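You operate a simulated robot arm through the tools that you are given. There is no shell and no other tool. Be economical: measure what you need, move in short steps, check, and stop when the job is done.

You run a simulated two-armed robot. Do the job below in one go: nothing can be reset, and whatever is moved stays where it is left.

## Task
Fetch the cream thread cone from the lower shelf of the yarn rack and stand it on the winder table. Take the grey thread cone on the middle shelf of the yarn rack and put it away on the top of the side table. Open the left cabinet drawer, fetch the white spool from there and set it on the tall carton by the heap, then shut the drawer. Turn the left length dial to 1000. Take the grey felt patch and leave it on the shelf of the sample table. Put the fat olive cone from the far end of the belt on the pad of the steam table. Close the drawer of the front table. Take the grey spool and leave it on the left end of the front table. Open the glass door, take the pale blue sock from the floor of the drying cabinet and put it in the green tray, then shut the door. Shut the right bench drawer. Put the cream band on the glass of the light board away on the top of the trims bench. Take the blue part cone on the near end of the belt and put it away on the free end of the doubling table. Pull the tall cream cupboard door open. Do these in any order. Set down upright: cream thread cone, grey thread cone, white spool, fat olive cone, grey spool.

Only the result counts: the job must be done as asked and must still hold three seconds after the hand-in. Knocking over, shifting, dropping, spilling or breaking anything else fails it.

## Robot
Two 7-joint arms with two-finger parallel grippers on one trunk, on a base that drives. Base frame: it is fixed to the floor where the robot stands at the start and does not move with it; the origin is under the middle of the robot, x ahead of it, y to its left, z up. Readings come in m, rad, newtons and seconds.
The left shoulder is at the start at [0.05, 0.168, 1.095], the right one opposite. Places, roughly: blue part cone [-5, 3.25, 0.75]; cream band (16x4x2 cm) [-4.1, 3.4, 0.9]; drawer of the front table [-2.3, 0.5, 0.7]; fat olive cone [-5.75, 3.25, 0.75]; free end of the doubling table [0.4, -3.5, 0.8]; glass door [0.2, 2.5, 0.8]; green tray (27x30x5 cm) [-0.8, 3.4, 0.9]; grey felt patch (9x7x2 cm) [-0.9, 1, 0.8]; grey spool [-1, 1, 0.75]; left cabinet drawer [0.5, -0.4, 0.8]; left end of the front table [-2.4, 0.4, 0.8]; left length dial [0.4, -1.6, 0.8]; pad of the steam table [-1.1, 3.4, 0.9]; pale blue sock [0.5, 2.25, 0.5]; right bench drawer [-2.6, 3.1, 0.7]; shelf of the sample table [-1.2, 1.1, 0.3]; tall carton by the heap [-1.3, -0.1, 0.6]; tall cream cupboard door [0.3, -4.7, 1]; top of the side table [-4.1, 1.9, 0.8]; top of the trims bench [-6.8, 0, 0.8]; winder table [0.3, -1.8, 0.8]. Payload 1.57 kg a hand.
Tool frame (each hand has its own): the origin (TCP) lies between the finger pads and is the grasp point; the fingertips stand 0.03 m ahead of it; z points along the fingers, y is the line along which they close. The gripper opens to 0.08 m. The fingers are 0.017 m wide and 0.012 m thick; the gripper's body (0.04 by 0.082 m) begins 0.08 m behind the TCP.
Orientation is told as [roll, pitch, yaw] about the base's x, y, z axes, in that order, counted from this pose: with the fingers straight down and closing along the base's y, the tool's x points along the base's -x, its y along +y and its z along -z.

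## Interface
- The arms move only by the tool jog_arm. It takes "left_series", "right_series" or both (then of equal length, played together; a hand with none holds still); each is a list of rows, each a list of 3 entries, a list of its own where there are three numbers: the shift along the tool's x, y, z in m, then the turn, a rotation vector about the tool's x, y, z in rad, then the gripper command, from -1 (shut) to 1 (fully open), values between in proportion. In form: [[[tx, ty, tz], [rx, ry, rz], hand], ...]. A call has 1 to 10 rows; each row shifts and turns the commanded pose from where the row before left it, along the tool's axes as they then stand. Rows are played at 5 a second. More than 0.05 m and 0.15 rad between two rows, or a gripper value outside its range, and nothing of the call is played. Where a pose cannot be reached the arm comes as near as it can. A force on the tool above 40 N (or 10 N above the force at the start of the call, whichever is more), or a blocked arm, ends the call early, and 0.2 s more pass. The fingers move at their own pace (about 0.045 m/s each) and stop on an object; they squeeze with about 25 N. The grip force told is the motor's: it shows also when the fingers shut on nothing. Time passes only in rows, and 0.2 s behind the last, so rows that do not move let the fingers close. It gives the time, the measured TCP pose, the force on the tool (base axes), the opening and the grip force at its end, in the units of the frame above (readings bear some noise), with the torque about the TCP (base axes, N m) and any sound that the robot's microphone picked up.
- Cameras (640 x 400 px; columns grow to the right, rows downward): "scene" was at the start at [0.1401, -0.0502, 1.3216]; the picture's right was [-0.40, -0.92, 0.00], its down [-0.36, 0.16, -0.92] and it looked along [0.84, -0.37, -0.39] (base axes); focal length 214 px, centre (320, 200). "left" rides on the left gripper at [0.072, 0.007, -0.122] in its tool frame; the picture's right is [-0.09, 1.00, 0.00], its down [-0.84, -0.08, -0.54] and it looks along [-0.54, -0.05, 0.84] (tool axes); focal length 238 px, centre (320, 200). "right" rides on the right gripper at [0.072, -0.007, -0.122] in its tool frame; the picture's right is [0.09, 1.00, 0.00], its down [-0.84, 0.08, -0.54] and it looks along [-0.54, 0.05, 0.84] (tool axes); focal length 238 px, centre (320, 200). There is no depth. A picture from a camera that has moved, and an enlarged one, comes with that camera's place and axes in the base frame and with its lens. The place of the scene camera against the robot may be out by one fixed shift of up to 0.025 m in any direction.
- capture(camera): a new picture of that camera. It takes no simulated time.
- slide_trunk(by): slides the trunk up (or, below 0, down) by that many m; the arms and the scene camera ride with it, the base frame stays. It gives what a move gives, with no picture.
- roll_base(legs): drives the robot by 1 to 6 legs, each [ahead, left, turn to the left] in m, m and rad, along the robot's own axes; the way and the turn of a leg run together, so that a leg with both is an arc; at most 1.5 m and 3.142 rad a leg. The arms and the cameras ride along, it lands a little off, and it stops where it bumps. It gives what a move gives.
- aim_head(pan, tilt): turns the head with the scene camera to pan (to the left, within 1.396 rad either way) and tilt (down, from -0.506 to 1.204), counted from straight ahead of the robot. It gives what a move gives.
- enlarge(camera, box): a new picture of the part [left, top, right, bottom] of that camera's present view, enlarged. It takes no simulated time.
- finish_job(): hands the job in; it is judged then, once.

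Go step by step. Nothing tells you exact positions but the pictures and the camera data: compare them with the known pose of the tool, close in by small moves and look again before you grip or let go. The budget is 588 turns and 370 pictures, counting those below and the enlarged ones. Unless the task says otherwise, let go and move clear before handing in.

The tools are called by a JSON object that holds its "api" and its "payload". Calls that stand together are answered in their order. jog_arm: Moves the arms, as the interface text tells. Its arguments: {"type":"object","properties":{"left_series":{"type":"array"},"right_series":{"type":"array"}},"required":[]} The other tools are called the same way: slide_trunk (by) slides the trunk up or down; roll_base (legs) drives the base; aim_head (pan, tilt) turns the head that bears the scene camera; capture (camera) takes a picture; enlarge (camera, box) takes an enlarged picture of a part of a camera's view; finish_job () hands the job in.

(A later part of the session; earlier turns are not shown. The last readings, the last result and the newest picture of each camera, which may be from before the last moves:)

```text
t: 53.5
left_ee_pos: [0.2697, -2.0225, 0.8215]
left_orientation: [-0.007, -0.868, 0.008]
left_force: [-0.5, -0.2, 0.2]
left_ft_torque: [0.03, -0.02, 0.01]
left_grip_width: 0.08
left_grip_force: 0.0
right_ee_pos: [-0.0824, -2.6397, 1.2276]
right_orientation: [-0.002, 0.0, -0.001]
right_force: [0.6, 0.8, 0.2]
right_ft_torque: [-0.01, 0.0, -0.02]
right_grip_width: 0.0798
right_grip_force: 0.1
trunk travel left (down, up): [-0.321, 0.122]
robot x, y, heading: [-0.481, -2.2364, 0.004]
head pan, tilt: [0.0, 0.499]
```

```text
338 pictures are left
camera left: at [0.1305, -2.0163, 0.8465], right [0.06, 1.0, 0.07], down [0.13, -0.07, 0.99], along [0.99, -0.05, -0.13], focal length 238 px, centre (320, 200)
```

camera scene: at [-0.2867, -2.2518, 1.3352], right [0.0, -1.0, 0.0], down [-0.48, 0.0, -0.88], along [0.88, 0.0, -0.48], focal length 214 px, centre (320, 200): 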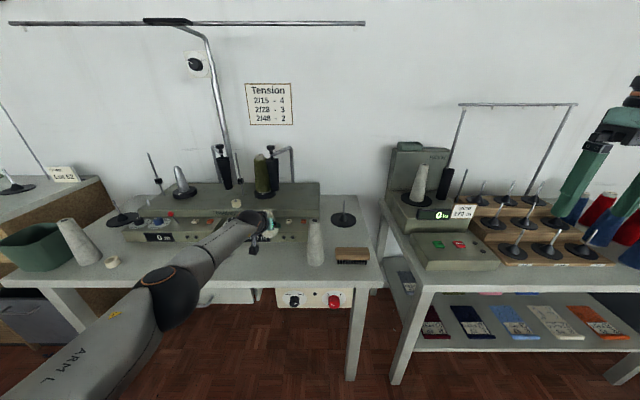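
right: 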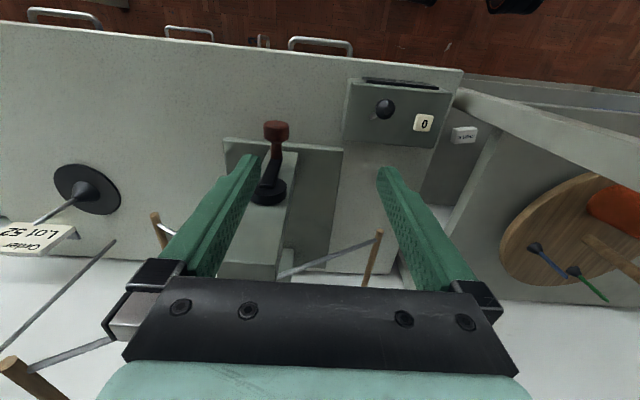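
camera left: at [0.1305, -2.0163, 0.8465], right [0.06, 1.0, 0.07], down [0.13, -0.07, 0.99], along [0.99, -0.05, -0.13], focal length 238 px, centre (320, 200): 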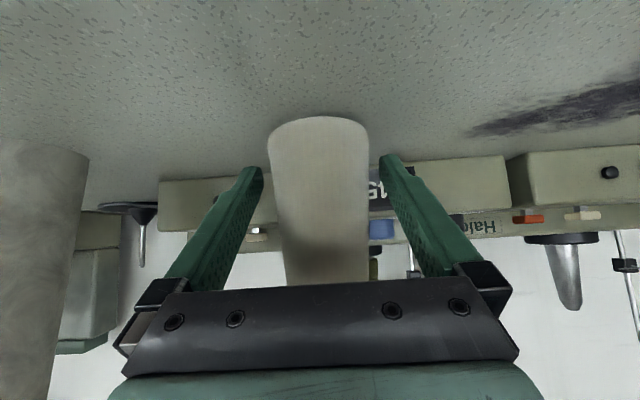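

Released and standing. I back off and check.

{"api": "roll_base", "payload": {"legs": [[-0.25, 0, 0]]}}

{"api": "capture", "payload": {"camera": "left"}}

```text
t: 55.3
left_ee_pos: [0.023, -2.023, 0.8225]
left_orientation: [-0.006, -0.869, 0.011]
left_force: [0.2, 0.5, -0.3]
left_ft_torque: [-0.01, 0.02, 0.0]
left_grip_width: 0.0801
left_grip_force: 0.0
right_ee_pos: [-0.3316, -2.6412, 1.2273]
right_orientation: [-0.001, -0.002, 0.002]
right_force: [-0.2, 0.2, 0.7]
right_ft_torque: [0.0, -0.01, -0.01]
right_grip_width: 0.08
right_grip_force: 0.0
trunk travel left (down, up): [-0.321, 0.122]
robot x, y, heading: [-0.7315, -2.2401, 0.005]
head pan, tilt: [0.0, 0.499]
```

```text
337 pictures are left
camera left: at [-0.1177, -2.0162, 0.8473], right [0.06, 1.0, 0.07], down [0.13, -0.07, 0.99], along [0.99, -0.05, -0.13], focal length 238 px, centre (320, 200)
```

left: 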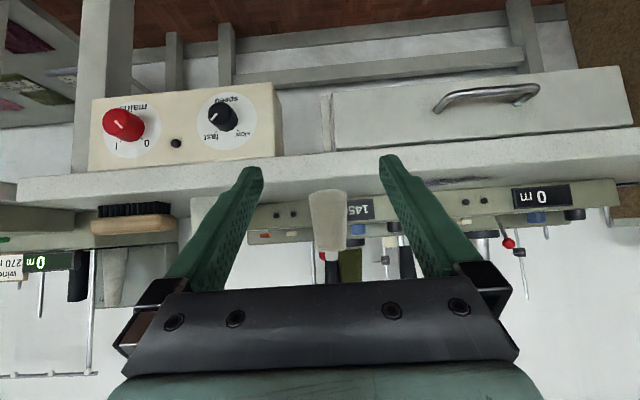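

{"api": "roll_base", "payload": {"legs": [[0, 0.41, 0]]}}

{"api": "slide_trunk", "payload": {"by": 0.1}}

{"api": "capture", "payload": {"camera": "left"}}

{"api": "enlarge", "payload": {"camera": "scene", "box": [220, 160, 380, 260]}}

```text
t: 57.8
left_ee_pos: [0.0195, -1.6114, 0.822]
left_orientation: [-0.008, -0.868, 0.013]
left_force: [0.0, -0.4, 0.6]
left_ft_torque: [0.0, 0.0, 0.01]
left_grip_width: 0.0801
left_grip_force: 0.2
right_ee_pos: [-0.3304, -2.2319, 1.2265]
right_orientation: [-0.002, 0.001, 0.004]
right_force: [-1.0, 0.5, -0.4]
right_ft_torque: [0.0, 0.0, -0.01]
right_grip_width: 0.0803
right_grip_force: 0.1
trunk travel left (down, up): [-0.321, 0.122]
robot x, y, heading: [-0.7325, -1.8298, 0.007]
head pan, tilt: [0.0, 0.499]
```

```text
t: 59.1
left_ee_pos: [0.0209, -1.6117, 0.922]
left_orientation: [-0.008, -0.868, 0.01]
left_force: [0.5, -1.2, 0.4]
left_ft_torque: [0.01, 0.0, -0.01]
left_grip_width: 0.0802
left_grip_force: 0.1
right_ee_pos: [-0.329, -2.2316, 1.3283]
right_orientation: [0.001, 0.0, 0.005]
right_force: [0.1, 0.3, 0.5]
right_ft_torque: [-0.01, -0.03, 0.04]
right_grip_width: 0.0801
right_grip_force: 0.0
trunk travel left (down, up): [-0.421, 0.022]
robot x, y, heading: [-0.735, -1.8295, 0.006]
head pan, tilt: [0.0, 0.499]
```

```text
336 pictures are left
camera left: at [-0.1194, -1.6061, 0.9468], right [0.05, 1.0, 0.07], down [0.13, -0.07, 0.99], along [0.99, -0.04, -0.13], focal length 238 px, centre (320, 200)
```

left: 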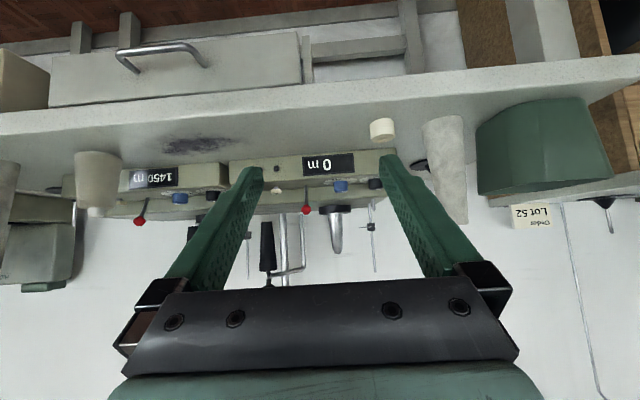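

```text
4.00 times, centred on (300, 210) of scene
camera zoom: at [-0.5882, -1.8433, 1.4696], right [0.01, -1.0, 0.0], down [-0.48, 0.0, -0.88], along [0.88, 0.0, -0.48], focal length 858 px, centre (400, 160)
```

zoom: 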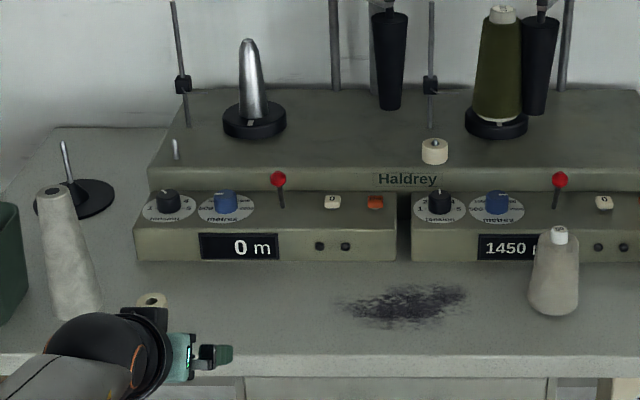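

{"api": "jog_arm", "payload": {"left_series": [[[0, 0, -0.045], [0, 0.123, 0], 1], [[0, 0, -0.045], [0, 0.123, 0], 1], [[0, 0, -0.045], [0, 0.123, 0], 1], [[0, 0, -0.045], [0, 0, 0], 1], [[0, 0, 0], [0, 0, 0], 1]]}}

{"api": "roll_base", "payload": {"legs": [[0.4, 0, 0]]}}

{"api": "capture", "payload": {"camera": "left"}}

```text
t: 60.4
left_ee_pos: [-0.0084, -1.6423, 1.0453]
left_orientation: [-0.001, -0.497, 0.017]
left_force: [-0.8, 0.6, 0.1]
left_ft_torque: [-0.02, 0.0, -0.02]
left_grip_width: 0.0798
left_grip_force: 0.0
left hand out of reach, approached as far as the arm can: row 1, 2, 3, 4
right_ee_pos: [-0.3293, -2.2318, 1.3268]
right_orientation: [-0.001, -0.002, 0.006]
right_force: [-1.0, -0.5, 1.0]
right_ft_torque: [-0.01, -0.02, 0.01]
right_grip_width: 0.0797
right_grip_force: 0.1
trunk travel left (down, up): [-0.421, 0.022]
robot x, y, heading: [-0.7323, -1.8296, 0.008]
head pan, tilt: [0.0, 0.499]
```

```text
t: 62.9
left_ee_pos: [0.3939, -1.6412, 1.0426]
left_orientation: [-0.003, -0.498, 0.015]
left_force: [0.5, 0.3, 0.0]
left_ft_torque: [-0.02, 0.03, 0.02]
left_grip_width: 0.0798
left_grip_force: 0.2
right_ee_pos: [0.0697, -2.2283, 1.3277]
right_orientation: [0.0, -0.001, 0.003]
right_force: [-0.2, -0.6, 0.0]
right_ft_torque: [0.0, -0.03, 0.0]
right_grip_width: 0.0801
right_grip_force: 0.0
trunk travel left (down, up): [-0.421, 0.022]
robot x, y, heading: [-0.3289, -1.8323, 0.002]
head pan, tilt: [0.0, 0.499]
```

```text
334 pictures are left
camera left: at [0.2716, -1.6366, 1.1174], right [0.07, 1.0, 0.04], down [0.48, -0.07, 0.88], along [0.88, -0.04, -0.48], focal length 238 px, centre (320, 200)
```

left: 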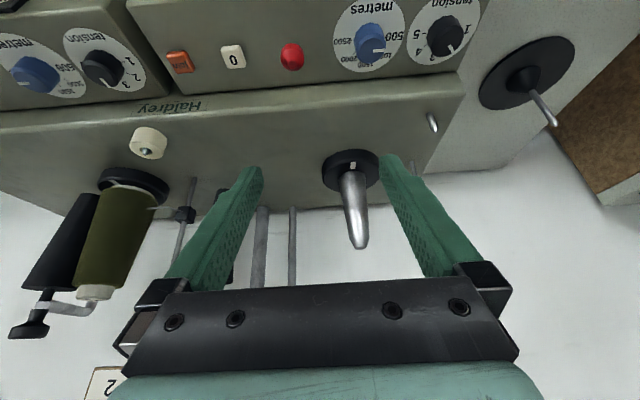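

{"api": "enlarge", "payload": {"camera": "left", "box": [310, 0, 438, 80]}}

```text
5.00 times, centred on (374, 40) of left
camera zoom: at [0.2716, -1.6366, 1.1174], right [0.07, 1.0, 0.04], down [0.48, -0.07, 0.88], along [0.88, -0.04, -0.48], focal length 1192 px, centre (50, 1000)
```

zoom: 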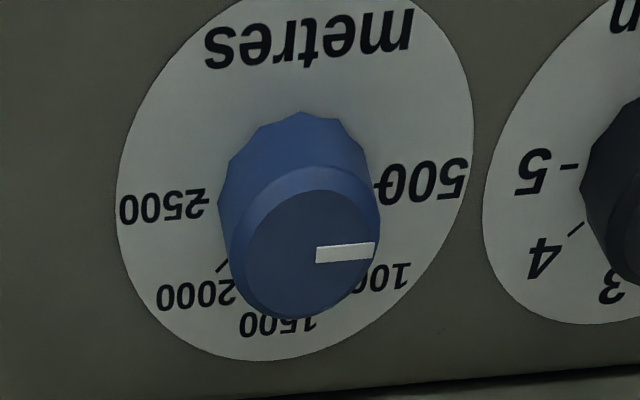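

{"api": "jog_arm", "payload": {"left_series": [[[0.0235, 0.028, 0.0287], [0, 0, 0], 0.25], [[0.0235, 0.028, 0.0287], [0, 0, 0], 0.25], [[0, 0, 0], [0, 0, 0], 0.25]]}}

{"api": "capture", "payload": {"camera": "left"}}

```text
t: 63.6
left_ee_pos: [0.387, -1.5993, 0.9683]
left_orientation: [-0.002, -0.499, 0.015]
left_force: [1.0, -0.9, 0.6]
left_ft_torque: [0.0, -0.01, 0.01]
left_grip_width: 0.0499
left_grip_force: 0.0
left hand out of reach, approached as far as the arm can: row 1
right_ee_pos: [0.0692, -2.2316, 1.3273]
right_orientation: [0.0, 0.0, 0.003]
right_force: [0.5, -0.9, -0.7]
right_ft_torque: [0.0, 0.01, 0.01]
right_grip_width: 0.0802
right_grip_force: 0.0
trunk travel left (down, up): [-0.421, 0.022]
robot x, y, heading: [-0.3329, -1.8315, 0.005]
head pan, tilt: [0.0, 0.499]
```

```text
332 pictures are left
camera left: at [0.265, -1.595, 1.0429], right [0.07, 1.0, 0.04], down [0.48, -0.07, 0.88], along [0.88, -0.04, -0.48], focal length 238 px, centre (320, 200)
```

left: 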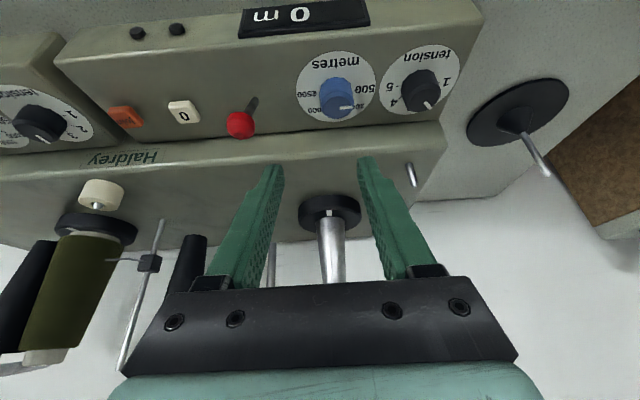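

{"api": "roll_base", "payload": {"legs": [[-0.05, 0, 0]]}}

{"api": "jog_arm", "payload": {"left_series": [[[-0.005, 0.0095, 0.042], [0, 0, 0], 0.25], [[-0.005, 0.0095, 0.042], [0, 0, 0], 0.25], [[0, 0, 0], [0, 0, 0], 0.25]]}}

{"api": "capture", "payload": {"camera": "left"}}

```text
t: 64.6
left_ee_pos: [0.3381, -1.5999, 0.9692]
left_orientation: [-0.003, -0.499, 0.017]
left_force: [0.4, -1.0, 0.4]
left_ft_torque: [0.02, -0.03, 0.02]
left_grip_width: 0.0499
left_grip_force: 0.0
right_ee_pos: [0.0186, -2.2293, 1.3297]
right_orientation: [0.001, -0.001, 0.003]
right_force: [-0.4, 0.1, 0.8]
right_ft_torque: [0.02, -0.06, 0.01]
right_grip_width: 0.0801
right_grip_force: 0.1
trunk travel left (down, up): [-0.421, 0.022]
robot x, y, heading: [-0.3793, -1.8284, 0.003]
head pan, tilt: [0.0, 0.499]
```

```text
t: 65.4
left_ee_pos: [0.3353, -1.593, 0.9505]
left_orientation: [-0.001, -0.499, 0.016]
left_force: [-0.1, -0.7, -0.7]
left_ft_torque: [-0.03, 0.0, 0.01]
left_grip_width: 0.0498
left_grip_force: 0.0
left hand out of reach, approached as far as the arm can: row 1, 2
right_ee_pos: [0.0211, -2.2301, 1.3285]
right_orientation: [0.0, -0.001, 0.002]
right_force: [0.1, -0.2, 0.2]
right_ft_torque: [0.01, 0.03, 0.02]
right_grip_width: 0.08
right_grip_force: 0.0
trunk travel left (down, up): [-0.421, 0.022]
robot x, y, heading: [-0.3828, -1.829, 0.002]
head pan, tilt: [0.0, 0.499]
```

```text
331 pictures are left
camera left: at [0.213, -1.5877, 1.0252], right [0.07, 1.0, 0.04], down [0.48, -0.07, 0.88], along [0.88, -0.04, -0.48], focal length 238 px, centre (320, 200)
```

left: 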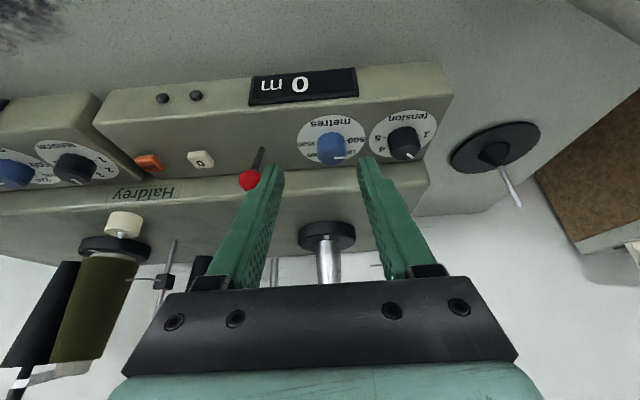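

{"api": "jog_arm", "payload": {"left_series": [[[0.042, 0, -0.022], [0, 0, 0], 0.25], [[0.042, 0, -0.022], [0, 0, 0], 0.25], [[0, 0, 0], [0, 0, 0], 0.25]]}}

{"api": "roll_base", "payload": {"legs": [[0.15, 0, 0]]}}

{"api": "capture", "payload": {"camera": "left"}}

```text
t: 66.2
left_ee_pos: [0.2411, -1.5939, 0.9505]
left_orientation: [-0.002, -0.5, 0.018]
left_force: [0.4, 0.4, -1.2]
left_ft_torque: [-0.02, 0.01, -0.01]
left_grip_width: 0.0495
left_grip_force: 0.1
right_ee_pos: [0.0203, -2.229, 1.3285]
right_orientation: [-0.002, 0.0, 0.004]
right_force: [-0.6, 0.1, 0.4]
right_ft_torque: [-0.02, 0.03, 0.01]
right_grip_width: 0.08
right_grip_force: 0.1
trunk travel left (down, up): [-0.421, 0.022]
robot x, y, heading: [-0.3847, -1.8261, 0.003]
head pan, tilt: [0.0, 0.499]
```

```text
t: 67.5
left_ee_pos: [0.3912, -1.5928, 0.9508]
left_orientation: [-0.003, -0.497, 0.014]
left_force: [-0.1, 0.2, -0.3]
left_ft_torque: [-0.04, 0.01, -0.01]
left_grip_width: 0.0501
left_grip_force: 0.0
right_ee_pos: [0.1692, -2.2287, 1.3278]
right_orientation: [0.0, 0.001, 0.003]
right_force: [0.7, 0.2, -0.8]
right_ft_torque: [0.0, 0.01, -0.04]
right_grip_width: 0.08
right_grip_force: 0.0
trunk travel left (down, up): [-0.421, 0.022]
robot x, y, heading: [-0.2332, -1.8266, 0.004]
head pan, tilt: [0.0, 0.499]
```

```text
330 pictures are left
camera left: at [0.2676, -1.5881, 1.0241], right [0.07, 1.0, 0.04], down [0.48, -0.07, 0.88], along [0.88, -0.04, -0.48], focal length 238 px, centre (320, 200)
```

left: 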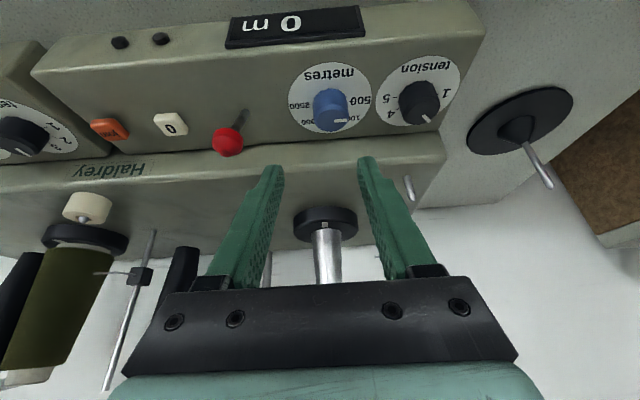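

{"api": "jog_arm", "payload": {"left_series": [[[0.0147, 0.0065, 0.0216], [0, 0, 0], 0.25], [[0.0147, 0.0065, 0.0216], [0, 0, 0], 0.25], [[0, 0, 0], [0, 0, 0], 0.25]]}}

{"api": "capture", "payload": {"camera": "left"}}

```text
t: 68.3
left_ee_pos: [0.3838, -1.5799, 0.8979]
left_orientation: [-0.002, -0.498, 0.016]
left_force: [-0.5, 0.4, 0.8]
left_ft_torque: [0.01, 0.01, -0.02]
left_grip_width: 0.0499
left_grip_force: 0.1
right_ee_pos: [0.169, -2.2294, 1.3271]
right_orientation: [-0.001, -0.002, 0.003]
right_force: [0.1, -0.7, 0.1]
right_ft_torque: [0.01, 0.01, 0.01]
right_grip_width: 0.08
right_grip_force: 0.1
trunk travel left (down, up): [-0.421, 0.022]
robot x, y, heading: [-0.2362, -1.8324, 0.002]
head pan, tilt: [0.0, 0.499]
```

```text
329 pictures are left
camera left: at [0.2621, -1.5758, 0.9723], right [0.07, 1.0, 0.04], down [0.48, -0.07, 0.88], along [0.88, -0.04, -0.48], focal length 238 px, centre (320, 200)
```

left: 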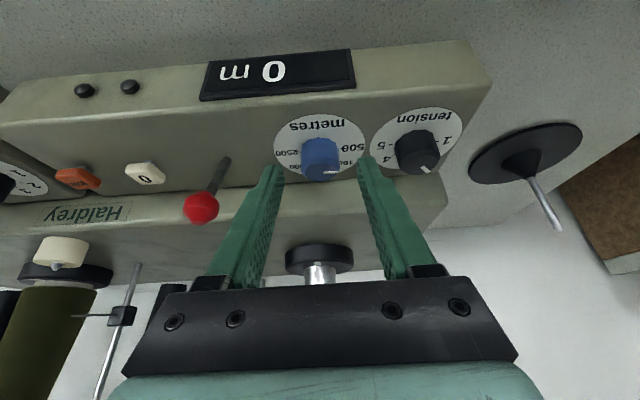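

{"api": "jog_arm", "payload": {"left_series": [[[0, 0, 0.018], [0, 0, 0], 0.25], [[0, 0, 0.018], [0, 0, 0], 0.25], [[0, 0, 0], [0, 0, 0], 0.25]]}}

{"api": "capture", "payload": {"camera": "left"}}

```text
t: 69.1
left_ee_pos: [0.4022, -1.5793, 0.8683]
left_orientation: [-0.001, -0.498, 0.016]
left_force: [-0.1, 0.6, -0.1]
left_ft_torque: [-0.01, -0.01, 0.01]
left_grip_width: 0.0501
left_grip_force: 0.0
right_ee_pos: [0.1691, -2.2285, 1.3278]
right_orientation: [0.0, -0.001, 0.004]
right_force: [0.1, -0.1, 1.1]
right_ft_torque: [0.01, 0.01, 0.01]
right_grip_width: 0.0799
right_grip_force: 0.1
trunk travel left (down, up): [-0.421, 0.022]
robot x, y, heading: [-0.2358, -1.8274, 0.004]
head pan, tilt: [0.0, 0.499]
```

```text
328 pictures are left
camera left: at [0.2789, -1.5756, 0.9412], right [0.07, 1.0, 0.04], down [0.48, -0.07, 0.88], along [0.88, -0.04, -0.48], focal length 238 px, centre (320, 200)
```

left: 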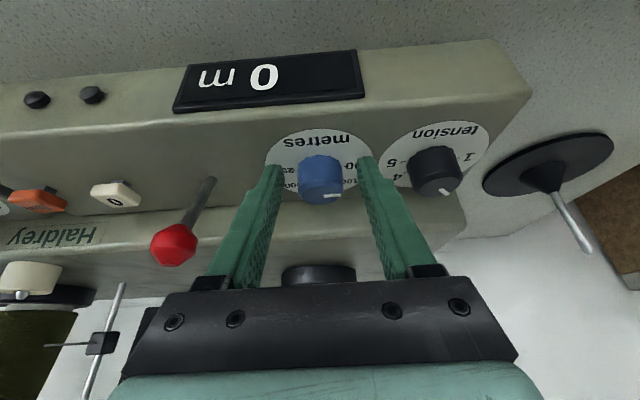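

{"api": "jog_arm", "payload": {"left_series": [[[0, 0, 0.004], [0, 0, 0], 0.25], [[0, 0, 0], [0, 0, 0], -1], [[0, 0, 0], [0, 0, 0], -1], [[0, 0, 0], [0, 0, 0], -1]]}}

{"api": "capture", "payload": {"camera": "left"}}

```text
t: 70.1
left_ee_pos: [0.4039, -1.5806, 0.8657]
left_orientation: [-0.003, -0.502, 0.015]
left_force: [-1.8, -0.3, 9.1]
left_ft_torque: [0.12, 0.0, -0.01]
left_grip_width: 0.0316
left_grip_force: 30.1
right_ee_pos: [0.1686, -2.2298, 1.3276]
right_orientation: [0.0, -0.003, 0.004]
right_force: [-1.0, -0.5, 0.3]
right_ft_torque: [-0.01, 0.03, 0.01]
right_grip_width: 0.08
right_grip_force: 0.1
trunk travel left (down, up): [-0.421, 0.022]
robot x, y, heading: [-0.237, -1.8267, 0.005]
head pan, tilt: [0.0, 0.499]
```

```text
327 pictures are left
camera left: at [0.2809, -1.5761, 0.9389], right [0.07, 1.0, 0.04], down [0.47, -0.07, 0.88], along [0.88, -0.04, -0.48], focal length 238 px, centre (320, 200)
```

left: 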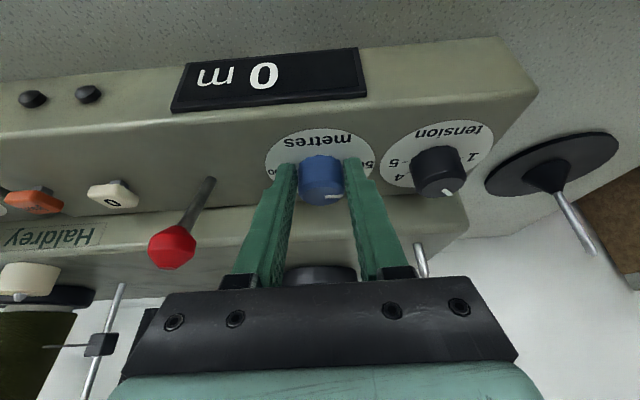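

{"api": "jog_arm", "payload": {"left_series": [[[0, 0, -0.003], [0, 0, 0], -1], [[0, 0.0012, 0], [0.0483, 0, 0.1214], -1], [[0, 0.0012, 0], [0.0483, 0, 0.1214], -1], [[0, 0.0012, 0], [0.0483, 0, 0.1214], -1], [[0, 0.0012, 0], [0.0483, 0, 0.1214], -1], [[0, 0.0012, 0], [0.0483, 0, 0.1214], -1], [[0, 0.0012, 0], [0.0483, 0, 0.1214], -1], [[0, 0, 0], [0, 0, 0], -1]]}}

{"api": "capture", "payload": {"camera": "left"}}

```text
t: 71.9
left_ee_pos: [0.3602, -1.5432, 0.8742]
left_orientation: [0.078, -0.487, -0.484]
left_force: [0.4, -0.9, -0.5]
left_ft_torque: [0.02, 0.0, 0.03]
left_grip_width: 0.0
left_grip_force: 21.2
left hand out of reach, approached as far as the arm can: row 4, 5, 6, 7
right_ee_pos: [0.1702, -2.2297, 1.3282]
right_orientation: [-0.001, -0.001, 0.004]
right_force: [1.2, 0.8, -0.2]
right_ft_torque: [0.03, 0.0, -0.01]
right_grip_width: 0.0802
right_grip_force: 0.1
trunk travel left (down, up): [-0.421, 0.022]
robot x, y, heading: [-0.2344, -1.8284, 0.006]
head pan, tilt: [0.0, 0.499]
```

```text
326 pictures are left
camera left: at [0.2508, -1.4888, 0.95], right [0.5, 0.86, 0.11], down [0.38, -0.33, 0.86], along [0.78, -0.39, -0.49], focal length 238 px, centre (320, 200)
```

left: 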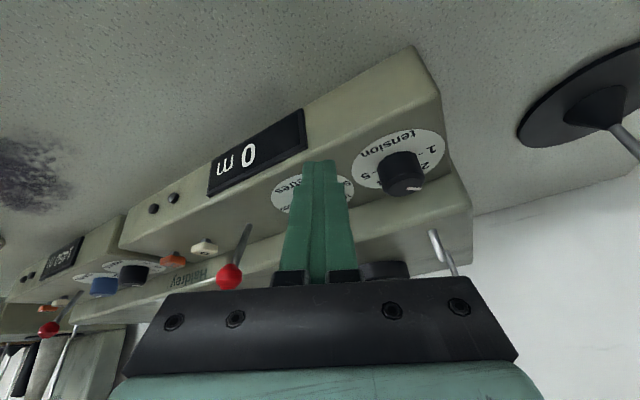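

{"api": "jog_arm", "payload": {"left_series": [[[0, 0, -0.04], [0, 0, 0], 0.25], [[0, 0, -0.04], [0, 0, 0], 0.25], [[0, 0, -0.03], [0, 0, 0], 0.25]]}}

{"api": "enlarge", "payload": {"camera": "left", "box": [240, 100, 480, 250]}}

```text
t: 72.7
left_ee_pos: [0.3109, -1.5223, 0.9733]
left_orientation: [0.081, -0.49, -0.483]
left_force: [-0.4, 0.0, 0.8]
left_ft_torque: [0.02, -0.01, -0.02]
left_grip_width: 0.05
left_grip_force: 0.1
right_ee_pos: [0.1691, -2.2296, 1.3284]
right_orientation: [-0.002, -0.001, 0.004]
right_force: [1.0, 0.0, 0.0]
right_ft_torque: [-0.02, -0.01, 0.03]
right_grip_width: 0.0801
right_grip_force: 0.1
trunk travel left (down, up): [-0.421, 0.022]
robot x, y, heading: [-0.2378, -1.8288, 0.009]
head pan, tilt: [0.0, 0.499]
```

```text
2.67 times, centred on (360, 175) of left
camera zoom: at [0.2017, -1.4696, 1.0478], right [0.5, 0.86, 0.11], down [0.38, -0.33, 0.86], along [0.78, -0.39, -0.49], focal length 636 px, centre (213, 267)
```

zoom: 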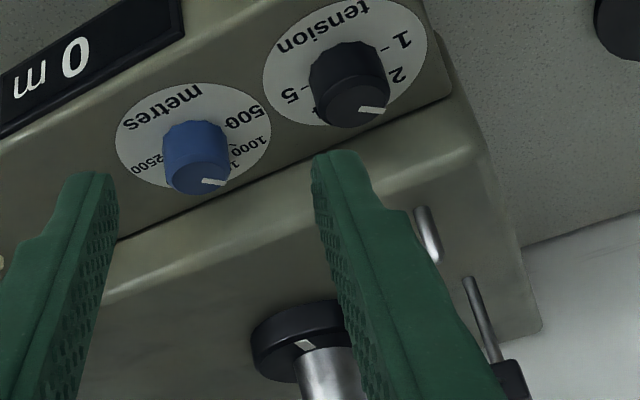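

{"api": "jog_arm", "payload": {"left_series": [[[0, 0, -0.01], [-0.045, 0, -0.112], 0.25], [[0, 0, -0.01], [-0.045, 0, -0.112], 0.25], [[0, 0, -0.01], [-0.045, 0, -0.112], 0.25], [[0, 0, -0.01], [-0.045, 0, -0.112], 0.25], [[-0.02, -0.03, 0.01], [0, 0, 0], 0.25], [[-0.04, -0.01, 0.02], [0, 0, 0], 0.25]]}}

{"api": "capture", "payload": {"camera": "left"}}

```text
t: 74.1
left_ee_pos: [0.3618, -1.5576, 1.01]
left_orientation: [0.014, -0.509, 0.029]
left_force: [-0.3, 0.6, -0.6]
left_ft_torque: [-0.01, 0.01, -0.01]
left_grip_width: 0.05
left_grip_force: 0.1
right_ee_pos: [0.1704, -2.2289, 1.3279]
right_orientation: [0.0, -0.001, 0.003]
right_force: [-0.6, 0.7, 0.1]
right_ft_torque: [-0.01, 0.0, -0.02]
right_grip_width: 0.08
right_grip_force: 0.0
trunk travel left (down, up): [-0.421, 0.022]
robot x, y, heading: [-0.2309, -1.8307, 0.005]
head pan, tilt: [0.0, 0.499]
```

```text
324 pictures are left
camera left: at [0.2389, -1.5568, 1.0824], right [0.05, 1.0, 0.06], down [0.47, -0.07, 0.88], along [0.88, -0.01, -0.47], focal length 238 px, centre (320, 200)
```

left: 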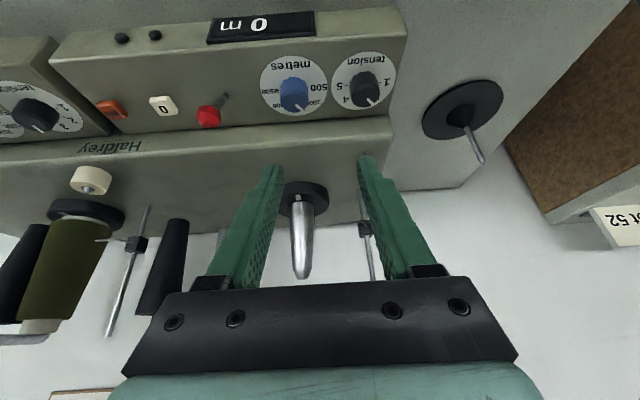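

{"api": "enlarge", "payload": {"camera": "left", "box": [246, 46, 342, 122]}}

{"api": "enlarge", "payload": {"camera": "scene", "box": [190, 160, 350, 260]}}

```text
5.26 times, centred on (294, 84) of left
camera zoom: at [0.2389, -1.5568, 1.0824], right [0.05, 1.0, 0.06], down [0.47, -0.07, 0.88], along [0.88, -0.01, -0.47], focal length 1254 px, centre (457, 810)
```

zoom: 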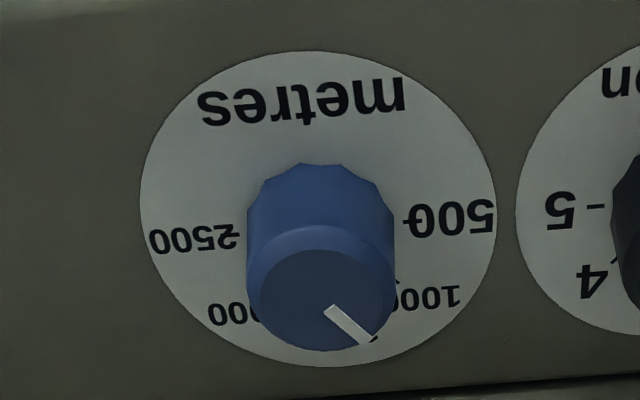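

```text
4.00 times, centred on (270, 210) of scene
camera zoom: at [-0.0876, -1.8414, 1.4696], right [0.0, -1.0, 0.0], down [-0.48, 0.0, -0.88], along [0.88, 0.0, -0.48], focal length 858 px, centre (520, 160)
```

zoom: 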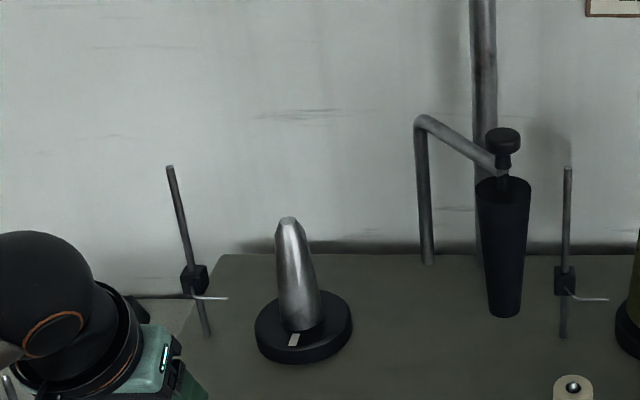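

{"api": "jog_arm", "payload": {"left_series": [[[-0.029, -0.0125, -0.001], [0, 0, 0], 0.25], [[-0.029, -0.0125, -0.001], [0, 0.1, 0], 0.25], [[0, 0, 0], [0, 0.1, 0], 0.25], [[0, 0, 0], [0, 0, 0], 0.25]]}}

{"api": "capture", "payload": {"camera": "left"}}

```text
t: 75.1
left_ee_pos: [0.4119, -1.5813, 1.0396]
left_orientation: [0.012, -0.309, 0.029]
left_force: [-0.1, -0.1, 0.2]
left_ft_torque: [-0.02, 0.02, -0.04]
left_grip_width: 0.0499
left_grip_force: 0.1
right_ee_pos: [0.1693, -2.2298, 1.3275]
right_orientation: [-0.002, 0.001, 0.004]
right_force: [0.1, -0.2, -0.5]
right_ft_torque: [-0.02, -0.01, -0.04]
right_grip_width: 0.0799
right_grip_force: 0.1
trunk travel left (down, up): [-0.421, 0.022]
robot x, y, heading: [-0.2347, -1.8305, 0.005]
head pan, tilt: [0.0, 0.499]
```

```text
321 pictures are left
camera left: at [0.3052, -1.5798, 1.1352], right [0.05, 1.0, 0.04], down [0.64, -0.07, 0.77], along [0.77, -0.02, -0.64], focal length 238 px, centre (320, 200)
```

left: 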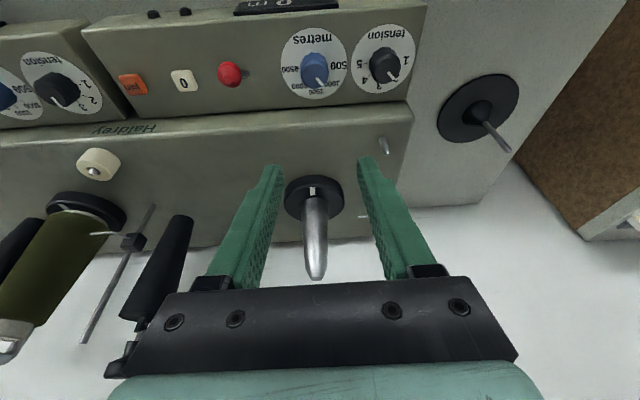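

{"api": "enlarge", "payload": {"camera": "left", "box": [266, 16, 362, 106]}}

```text
4.44 times, centred on (314, 61) of left
camera zoom: at [0.3052, -1.5798, 1.1352], right [0.05, 1.0, 0.04], down [0.64, -0.07, 0.77], along [0.77, -0.02, -0.64], focal length 1059 px, centre (347, 818)
```

zoom: 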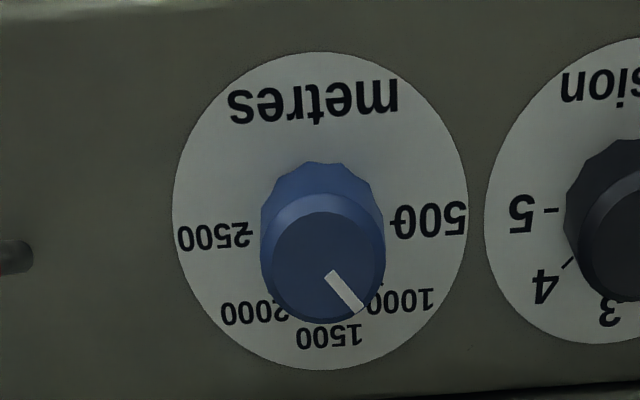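

{"api": "roll_base", "payload": {"legs": [[-0.45, 0, 0], [0, 1.2, 0]]}}

{"api": "aim_head", "payload": {"pan": 0.2, "tilt": 0.5}}

{"api": "capture", "payload": {"camera": "scene"}}

{"api": "capture", "payload": {"camera": "left"}}

```text
t: 83.6
left_ee_pos: [-0.0432, -0.3779, 1.0392]
left_orientation: [0.011, -0.308, 0.03]
left_force: [0.1, 0.0, 0.7]
left_ft_torque: [0.01, -0.05, -0.01]
left_grip_width: 0.0502
left_grip_force: 0.0
right_ee_pos: [-0.2869, -1.0252, 1.3293]
right_orientation: [0.0, 0.0, 0.003]
right_force: [-0.2, 0.1, 0.1]
right_ft_torque: [-0.01, -0.02, 0.01]
right_grip_width: 0.08
right_grip_force: 0.1
trunk travel left (down, up): [-0.421, 0.022]
robot x, y, heading: [-0.6897, -0.6261, 0.001]
head pan, tilt: [0.0, 0.499]
```

```text
t: 84.3
left_ee_pos: [-0.0441, -0.379, 1.0403]
left_orientation: [0.013, -0.308, 0.031]
left_force: [0.1, -0.1, -0.2]
left_ft_torque: [-0.02, 0.02, 0.03]
left_grip_width: 0.0498
left_grip_force: 0.1
right_ee_pos: [-0.2869, -1.0269, 1.3293]
right_orientation: [-0.001, -0.002, 0.002]
right_force: [-0.6, 0.0, 0.1]
right_ft_torque: [0.04, 0.01, 0.05]
right_grip_width: 0.0798
right_grip_force: 0.0
trunk travel left (down, up): [-0.421, 0.022]
robot x, y, heading: [-0.6903, -0.6312, 0.002]
head pan, tilt: [0.201, 0.499]
```

```text
319 pictures are left
camera scene: at [-0.546, -0.6197, 1.4697], right [0.2, -0.98, 0.0], down [-0.47, -0.1, -0.88], along [0.86, 0.18, -0.48], focal length 214 px, centre (320, 200)
```

scene: 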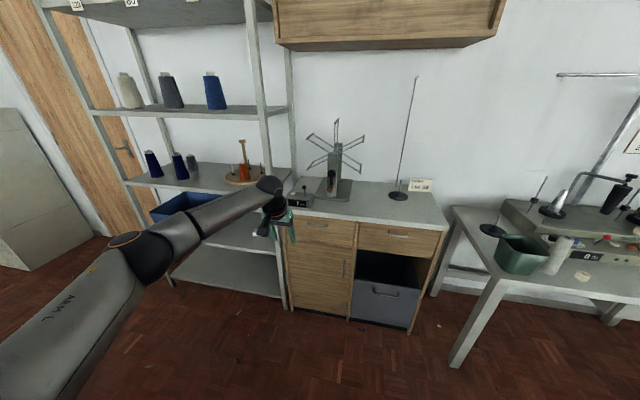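

```text
318 pictures are left
camera left: at [-0.1502, -0.3769, 1.1349], right [0.05, 1.0, 0.04], down [0.63, -0.07, 0.77], along [0.77, -0.02, -0.64], focal length 238 px, centre (320, 200)
```

left: 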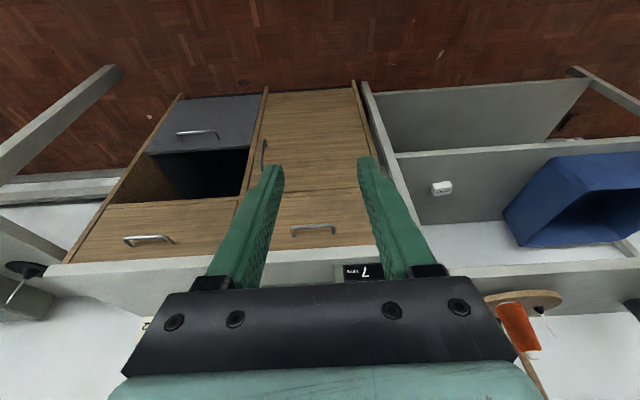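

{"api": "slide_trunk", "payload": {"by": -0.19}}

{"api": "jog_arm", "payload": {"left_series": [[[0, 0, 0], [0, -0.14, 0], 0.25], [[0, 0, 0], [0, -0.14, 0], 0.25], [[0, 0, 0], [0, -0.14, 0], 0.25], [[0, 0, 0], [0, -0.14, 0], 0.25], [[0, 0, 0], [0, -0.14, 0], 0.25], [[0, 0, 0], [0, -0.14, 0], 0.25], [[0, 0, 0], [0, -0.14, 0], 0.25], [[0, 0, 0], [0, -0.14, 0], 0.25], [[0, 0, 0], [0, -0.14, 0], 0.25]]}}

{"api": "jog_arm", "payload": {"left_series": [[[0, 0, 0], [0, 0, 0.143], 0.25], [[0, 0, 0], [0, 0, 0.143], 0.25], [[0, 0, 0], [0, 0, 0.143], 0.25], [[0, 0, 0], [0, 0, 0.143], 0.25], [[0, 0, 0], [0, 0, 0.143], 0.25], [[0, 0, 0], [0, 0, 0.143], 0.25], [[0, 0, 0], [0, 0, 0.143], 0.25], [[0, 0, 0], [0, 0, 0.143], 0.25], [[0, 0, 0], [0, 0, 0.143], 0.25], [[0, 0, 0], [0, 0, 0.143], 0.25]]}}

{"api": "capture", "payload": {"camera": "left"}}

```text
t: 86.4
left_ee_pos: [-0.044, -0.3782, 0.8498]
left_orientation: [0.011, -0.308, 0.031]
left_force: [-0.2, -0.2, 0.3]
left_ft_torque: [0.01, 0.0, -0.01]
left_grip_width: 0.0501
left_grip_force: 0.2
right_ee_pos: [-0.2856, -1.0273, 1.1379]
right_orientation: [0.0, -0.003, 0.001]
right_force: [-0.4, 0.4, -0.3]
right_ft_torque: [-0.04, 0.0, 0.03]
right_grip_width: 0.0802
right_grip_force: 0.1
trunk travel left (down, up): [-0.231, 0.212]
robot x, y, heading: [-0.6876, -0.6245, 0.004]
head pan, tilt: [0.201, 0.499]
```

```text
t: 88.4
left_ee_pos: [-0.0428, -0.38, 0.8501]
left_orientation: [0.026, -1.08, 0.01]
left_force: [0.9, -0.4, -0.5]
left_ft_torque: [-0.01, -0.02, 0.01]
left_grip_width: 0.05
left_grip_force: 0.2
left hand out of reach, approached as far as the arm can: row 6, 7, 8, 9
right_ee_pos: [-0.2872, -1.0256, 1.1387]
right_orientation: [-0.001, 0.0, 0.004]
right_force: [0.8, -0.3, 0.3]
right_ft_torque: [-0.04, -0.02, 0.01]
right_grip_width: 0.0798
right_grip_force: 0.0
trunk travel left (down, up): [-0.231, 0.212]
robot x, y, heading: [-0.6902, -0.6238, 0.005]
head pan, tilt: [0.201, 0.499]
```

```text
t: 90.6
left_ee_pos: [-0.0426, -0.3799, 0.8493]
left_orientation: [1.079, -0.109, -1.471]
left_force: [-0.4, -0.4, -0.9]
left_ft_torque: [0.02, -0.03, -0.02]
left_grip_width: 0.0503
left_grip_force: 0.0
right_ee_pos: [-0.2864, -1.0254, 1.1388]
right_orientation: [0.001, -0.002, 0.004]
right_force: [-0.6, 0.3, 0.3]
right_ft_torque: [0.0, 0.02, -0.01]
right_grip_width: 0.08
right_grip_force: 0.1
trunk travel left (down, up): [-0.231, 0.212]
robot x, y, heading: [-0.6902, -0.6266, 0.003]
head pan, tilt: [0.201, 0.499]
```

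```text
317 pictures are left
camera left: at [-0.1558, -0.3112, 0.9061], right [0.47, 0.05, 0.88], down [-0.43, -0.86, 0.28], along [0.77, -0.51, -0.38], focal length 238 px, centre (320, 200)
```

left: 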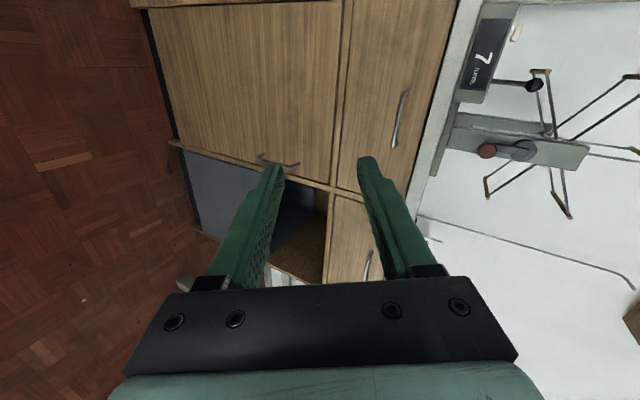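

{"api": "roll_base", "payload": {"legs": [[0.2, 0, 0]]}}

{"api": "jog_arm", "payload": {"left_series": [[[0, 0, 0], [0, 0, 0.12], 1], [[-0.0115, 0.03, 0.031], [0, 0, 0], 1], [[-0.0115, 0.03, 0.031], [0, 0, 0], 1], [[0, 0, 0], [0, 0, 0], 1]]}}

{"api": "capture", "payload": {"camera": "left"}}

```text
t: 92.2
left_ee_pos: [0.1571, -0.3782, 0.8492]
left_orientation: [1.076, -0.112, -1.473]
left_force: [-0.4, 0.4, -1.1]
left_ft_torque: [0.01, 0.02, -0.01]
left_grip_width: 0.0498
left_grip_force: 0.1
right_ee_pos: [-0.0864, -1.0253, 1.1373]
right_orientation: [0.0, 0.0, 0.002]
right_force: [0.5, -0.7, -0.4]
right_ft_torque: [0.0, 0.0, -0.01]
right_grip_width: 0.08
right_grip_force: 0.1
trunk travel left (down, up): [-0.231, 0.212]
robot x, y, heading: [-0.4927, -0.6247, 0.004]
head pan, tilt: [0.201, 0.499]
```

```text
t: 93.2
left_ee_pos: [0.2401, -0.3987, 0.8742]
left_orientation: [1.08, -0.007, -1.527]
left_force: [1.2, -1.0, -0.4]
left_ft_torque: [-0.01, 0.0, -0.03]
left_grip_width: 0.0801
left_grip_force: 0.2
right_ee_pos: [-0.0874, -1.0253, 1.138]
right_orientation: [0.0, -0.002, 0.003]
right_force: [0.9, 0.3, -0.1]
right_ft_torque: [-0.01, -0.01, -0.03]
right_grip_width: 0.0801
right_grip_force: 0.0
trunk travel left (down, up): [-0.231, 0.212]
robot x, y, heading: [-0.4887, -0.6254, 0.0]
head pan, tilt: [0.201, 0.499]
```

```text
316 pictures are left
camera left: at [0.1317, -0.3301, 0.9374], right [0.47, -0.07, 0.88], down [-0.48, -0.86, 0.19], along [0.74, -0.51, -0.44], focal length 238 px, centre (320, 200)
```

left: 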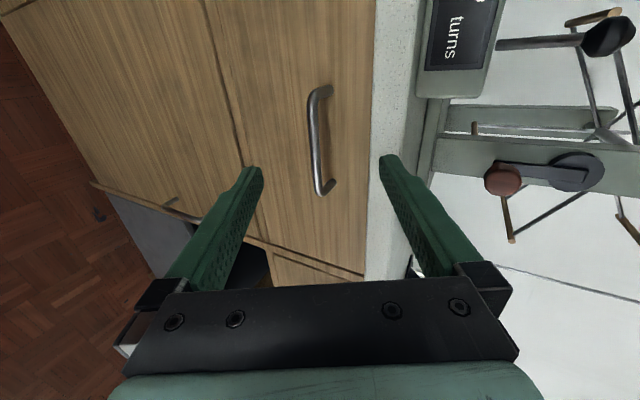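

{"api": "jog_arm", "payload": {"left_series": [[[0, 0, 0], [0, 0, 0], 0.0], [[0, -0.002, 0.027], [0, 0, 0], 0.0], [[0, 0, 0.027], [0, 0, 0], 0.0], [[0, 0, 0], [0, 0, 0], 0.0]]}}

{"api": "capture", "payload": {"camera": "left"}}

```text
t: 94.2
left_ee_pos: [0.2871, -0.3965, 0.8466]
left_orientation: [1.08, -0.007, -1.528]
left_force: [0.1, 0.6, 0.9]
left_ft_torque: [0.01, 0.0, 0.01]
left_grip_width: 0.0401
left_grip_force: 0.1
right_ee_pos: [-0.087, -1.0256, 1.1389]
right_orientation: [0.001, -0.002, 0.003]
right_force: [0.7, 0.9, 0.3]
right_ft_torque: [0.01, 0.01, 0.0]
right_grip_width: 0.0801
right_grip_force: 0.1
trunk travel left (down, up): [-0.231, 0.212]
robot x, y, heading: [-0.4918, -0.6237, 0.004]
head pan, tilt: [0.201, 0.499]
```

```text
315 pictures are left
camera left: at [0.1784, -0.3284, 0.9099], right [0.47, -0.07, 0.88], down [-0.48, -0.86, 0.19], along [0.74, -0.51, -0.44], focal length 238 px, centre (320, 200)
```

left: 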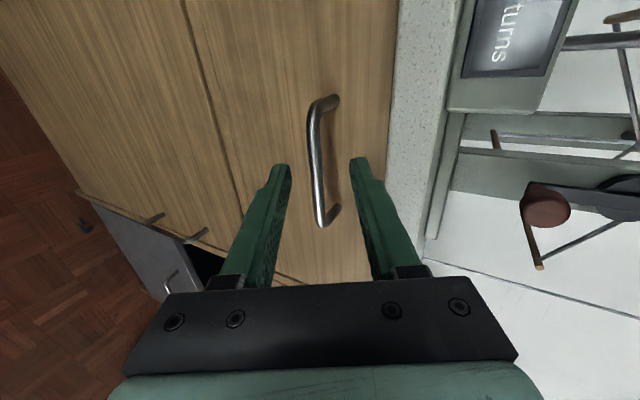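

{"api": "jog_arm", "payload": {"left_series": [[[0, -0.001, 0.014], [0, 0, 0], 0.0], [[0, 0, 0.014], [0, 0, 0], 0.0], [[0, 0, 0], [0, 0, 0], -1], [[0, 0, 0], [0, 0, 0], -1], [[0, 0, 0], [0, 0, 0], -1]]}}

{"api": "capture", "payload": {"camera": "left"}}

```text
t: 95.4
left_ee_pos: [0.291, -0.3951, 0.833]
left_orientation: [1.089, -0.006, -1.527]
left_force: [-4.0, 0.0, 10.6]
left_ft_torque: [-0.07, -0.27, 0.0]
left_grip_width: 0.0
left_grip_force: 16.5
left hand out of reach, approached as far as the arm can: row 1, 2
right_ee_pos: [-0.0877, -1.0252, 1.1383]
right_orientation: [0.0, -0.003, 0.002]
right_force: [-0.2, -0.3, 0.1]
right_ft_torque: [0.0, 0.02, 0.03]
right_grip_width: 0.08
right_grip_force: 0.1
trunk travel left (down, up): [-0.231, 0.212]
robot x, y, heading: [-0.4938, -0.6244, 0.003]
head pan, tilt: [0.201, 0.499]
```

```text
314 pictures are left
camera left: at [0.1819, -0.3268, 0.8966], right [0.47, -0.07, 0.88], down [-0.48, -0.86, 0.19], along [0.74, -0.51, -0.43], focal length 238 px, centre (320, 200)
```

left: 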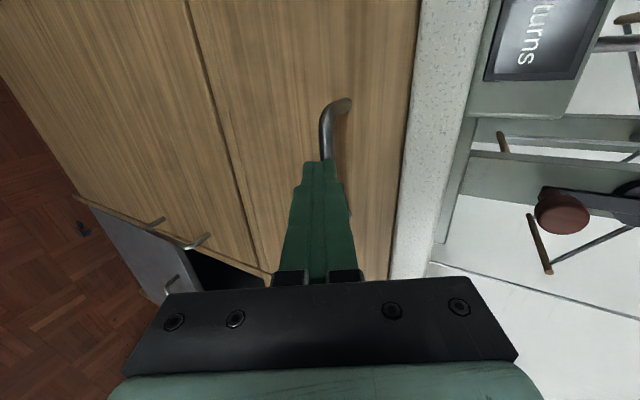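

{"api": "jog_arm", "payload": {"left_series": [[[0, 0, -0.045], [0, 0, 0], -1], [[0, 0, -0.045], [0, 0, 0], 0], [[0, 0, -0.03], [0, 0, 0], 0], [[0, 0, 0], [0, 0, 0], 0]]}}

{"api": "roll_base", "payload": {"legs": [[0.1, 0, 0]]}}

{"api": "capture", "payload": {"camera": "left"}}

```text
t: 96.4
left_ee_pos: [0.1872, -0.3976, 0.8888]
left_orientation: [1.08, -0.006, -1.527]
left_force: [-0.7, 0.0, 0.4]
left_ft_torque: [0.02, 0.01, 0.03]
left_grip_width: 0.04
left_grip_force: 0.0
right_ee_pos: [-0.0869, -1.0268, 1.1379]
right_orientation: [0.001, -0.002, 0.002]
right_force: [0.7, 0.7, -0.3]
right_ft_torque: [0.0, 0.0, 0.0]
right_grip_width: 0.0802
right_grip_force: 0.1
trunk travel left (down, up): [-0.231, 0.212]
robot x, y, heading: [-0.4929, -0.6215, 0.006]
head pan, tilt: [0.201, 0.499]
```

```text
t: 97.5
left_ee_pos: [0.2866, -0.399, 0.8873]
left_orientation: [1.081, -0.006, -1.528]
left_force: [0.4, 0.4, -0.3]
left_ft_torque: [-0.01, -0.01, -0.07]
left_grip_width: 0.0403
left_grip_force: 0.1
right_ee_pos: [0.0135, -1.026, 1.1372]
right_orientation: [0.001, 0.001, 0.002]
right_force: [-0.8, 0.4, -0.9]
right_ft_torque: [0.0, 0.02, -0.03]
right_grip_width: 0.0799
right_grip_force: 0.1
trunk travel left (down, up): [-0.231, 0.212]
robot x, y, heading: [-0.3876, -0.6248, 0.002]
head pan, tilt: [0.201, 0.499]
```

```text
313 pictures are left
camera left: at [0.179, -0.3309, 0.9511], right [0.47, -0.07, 0.88], down [-0.48, -0.86, 0.19], along [0.74, -0.51, -0.44], focal length 238 px, centre (320, 200)
```

left: 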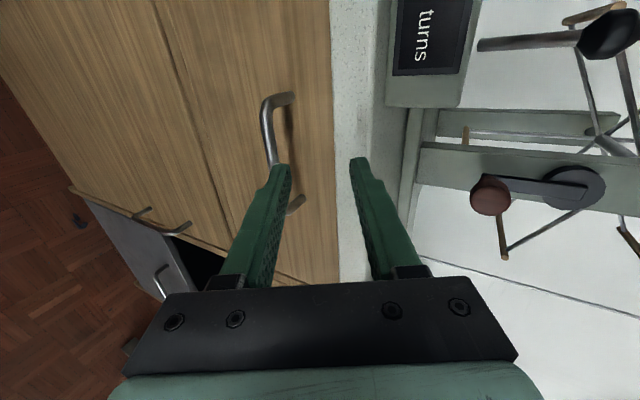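

{"api": "jog_arm", "payload": {"left_series": [[[0.002, -0.034, 0], [0, 0, 0], 0.0], [[0, 0, 0.02], [0, 0, 0], 0.0], [[0, 0, 0], [0, 0, 0], 0]]}}

{"api": "capture", "payload": {"camera": "left"}}

```text
t: 98.3
left_ee_pos: [0.2882, -0.3969, 0.8495]
left_orientation: [1.079, -0.007, -1.527]
left_force: [1.6, 0.6, 0.3]
left_ft_torque: [0.0, 0.0, 0.0]
left_grip_width: 0.0404
left_grip_force: 0.0
right_ee_pos: [0.0124, -1.0255, 1.1381]
right_orientation: [0.0, 0.0, 0.001]
right_force: [-0.1, 0.1, -0.5]
right_ft_torque: [0.02, -0.01, 0.0]
right_grip_width: 0.0803
right_grip_force: 0.0
trunk travel left (down, up): [-0.231, 0.212]
robot x, y, heading: [-0.3905, -0.6243, -0.0]
head pan, tilt: [0.201, 0.499]
```

```text
312 pictures are left
camera left: at [0.1795, -0.329, 0.9123], right [0.47, -0.07, 0.88], down [-0.48, -0.86, 0.19], along [0.74, -0.51, -0.44], focal length 238 px, centre (320, 200)
```

left: 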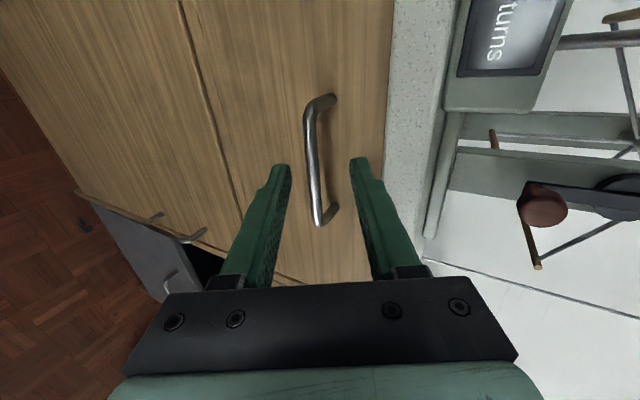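

{"api": "jog_arm", "payload": {"left_series": [[[0, -0.003, 0.015], [0, 0, 0], 0.0], [[0, 0, 0.016], [0, 0, 0], 0.0], [[0, 0, 0], [0, 0, 0], -1], [[0, 0, 0], [0, 0, 0], -1], [[0, 0, 0], [0, 0, 0], -1]]}}

{"api": "capture", "payload": {"camera": "left"}}

```text
t: 99.5
left_ee_pos: [0.3127, -0.3964, 0.8291]
left_orientation: [1.072, -0.005, -1.531]
left_force: [-8.3, 0.0, -7.1]
left_ft_torque: [0.36, 0.11, -0.18]
left_grip_width: 0.0102
left_grip_force: 23.9
right_ee_pos: [0.013, -1.0248, 1.1383]
right_orientation: [-0.001, -0.003, 0.003]
right_force: [-0.7, 0.2, -0.1]
right_ft_torque: [0.0, 0.0, 0.01]
right_grip_width: 0.0801
right_grip_force: 0.0
trunk travel left (down, up): [-0.231, 0.212]
robot x, y, heading: [-0.3907, -0.624, 0.001]
head pan, tilt: [0.201, 0.499]
```

```text
311 pictures are left
camera left: at [0.2049, -0.3282, 0.8931], right [0.48, -0.07, 0.88], down [-0.48, -0.86, 0.2], along [0.74, -0.51, -0.44], focal length 238 px, centre (320, 200)
```

left: 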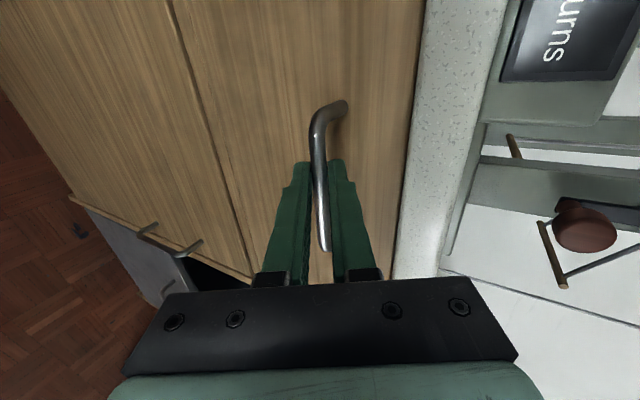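

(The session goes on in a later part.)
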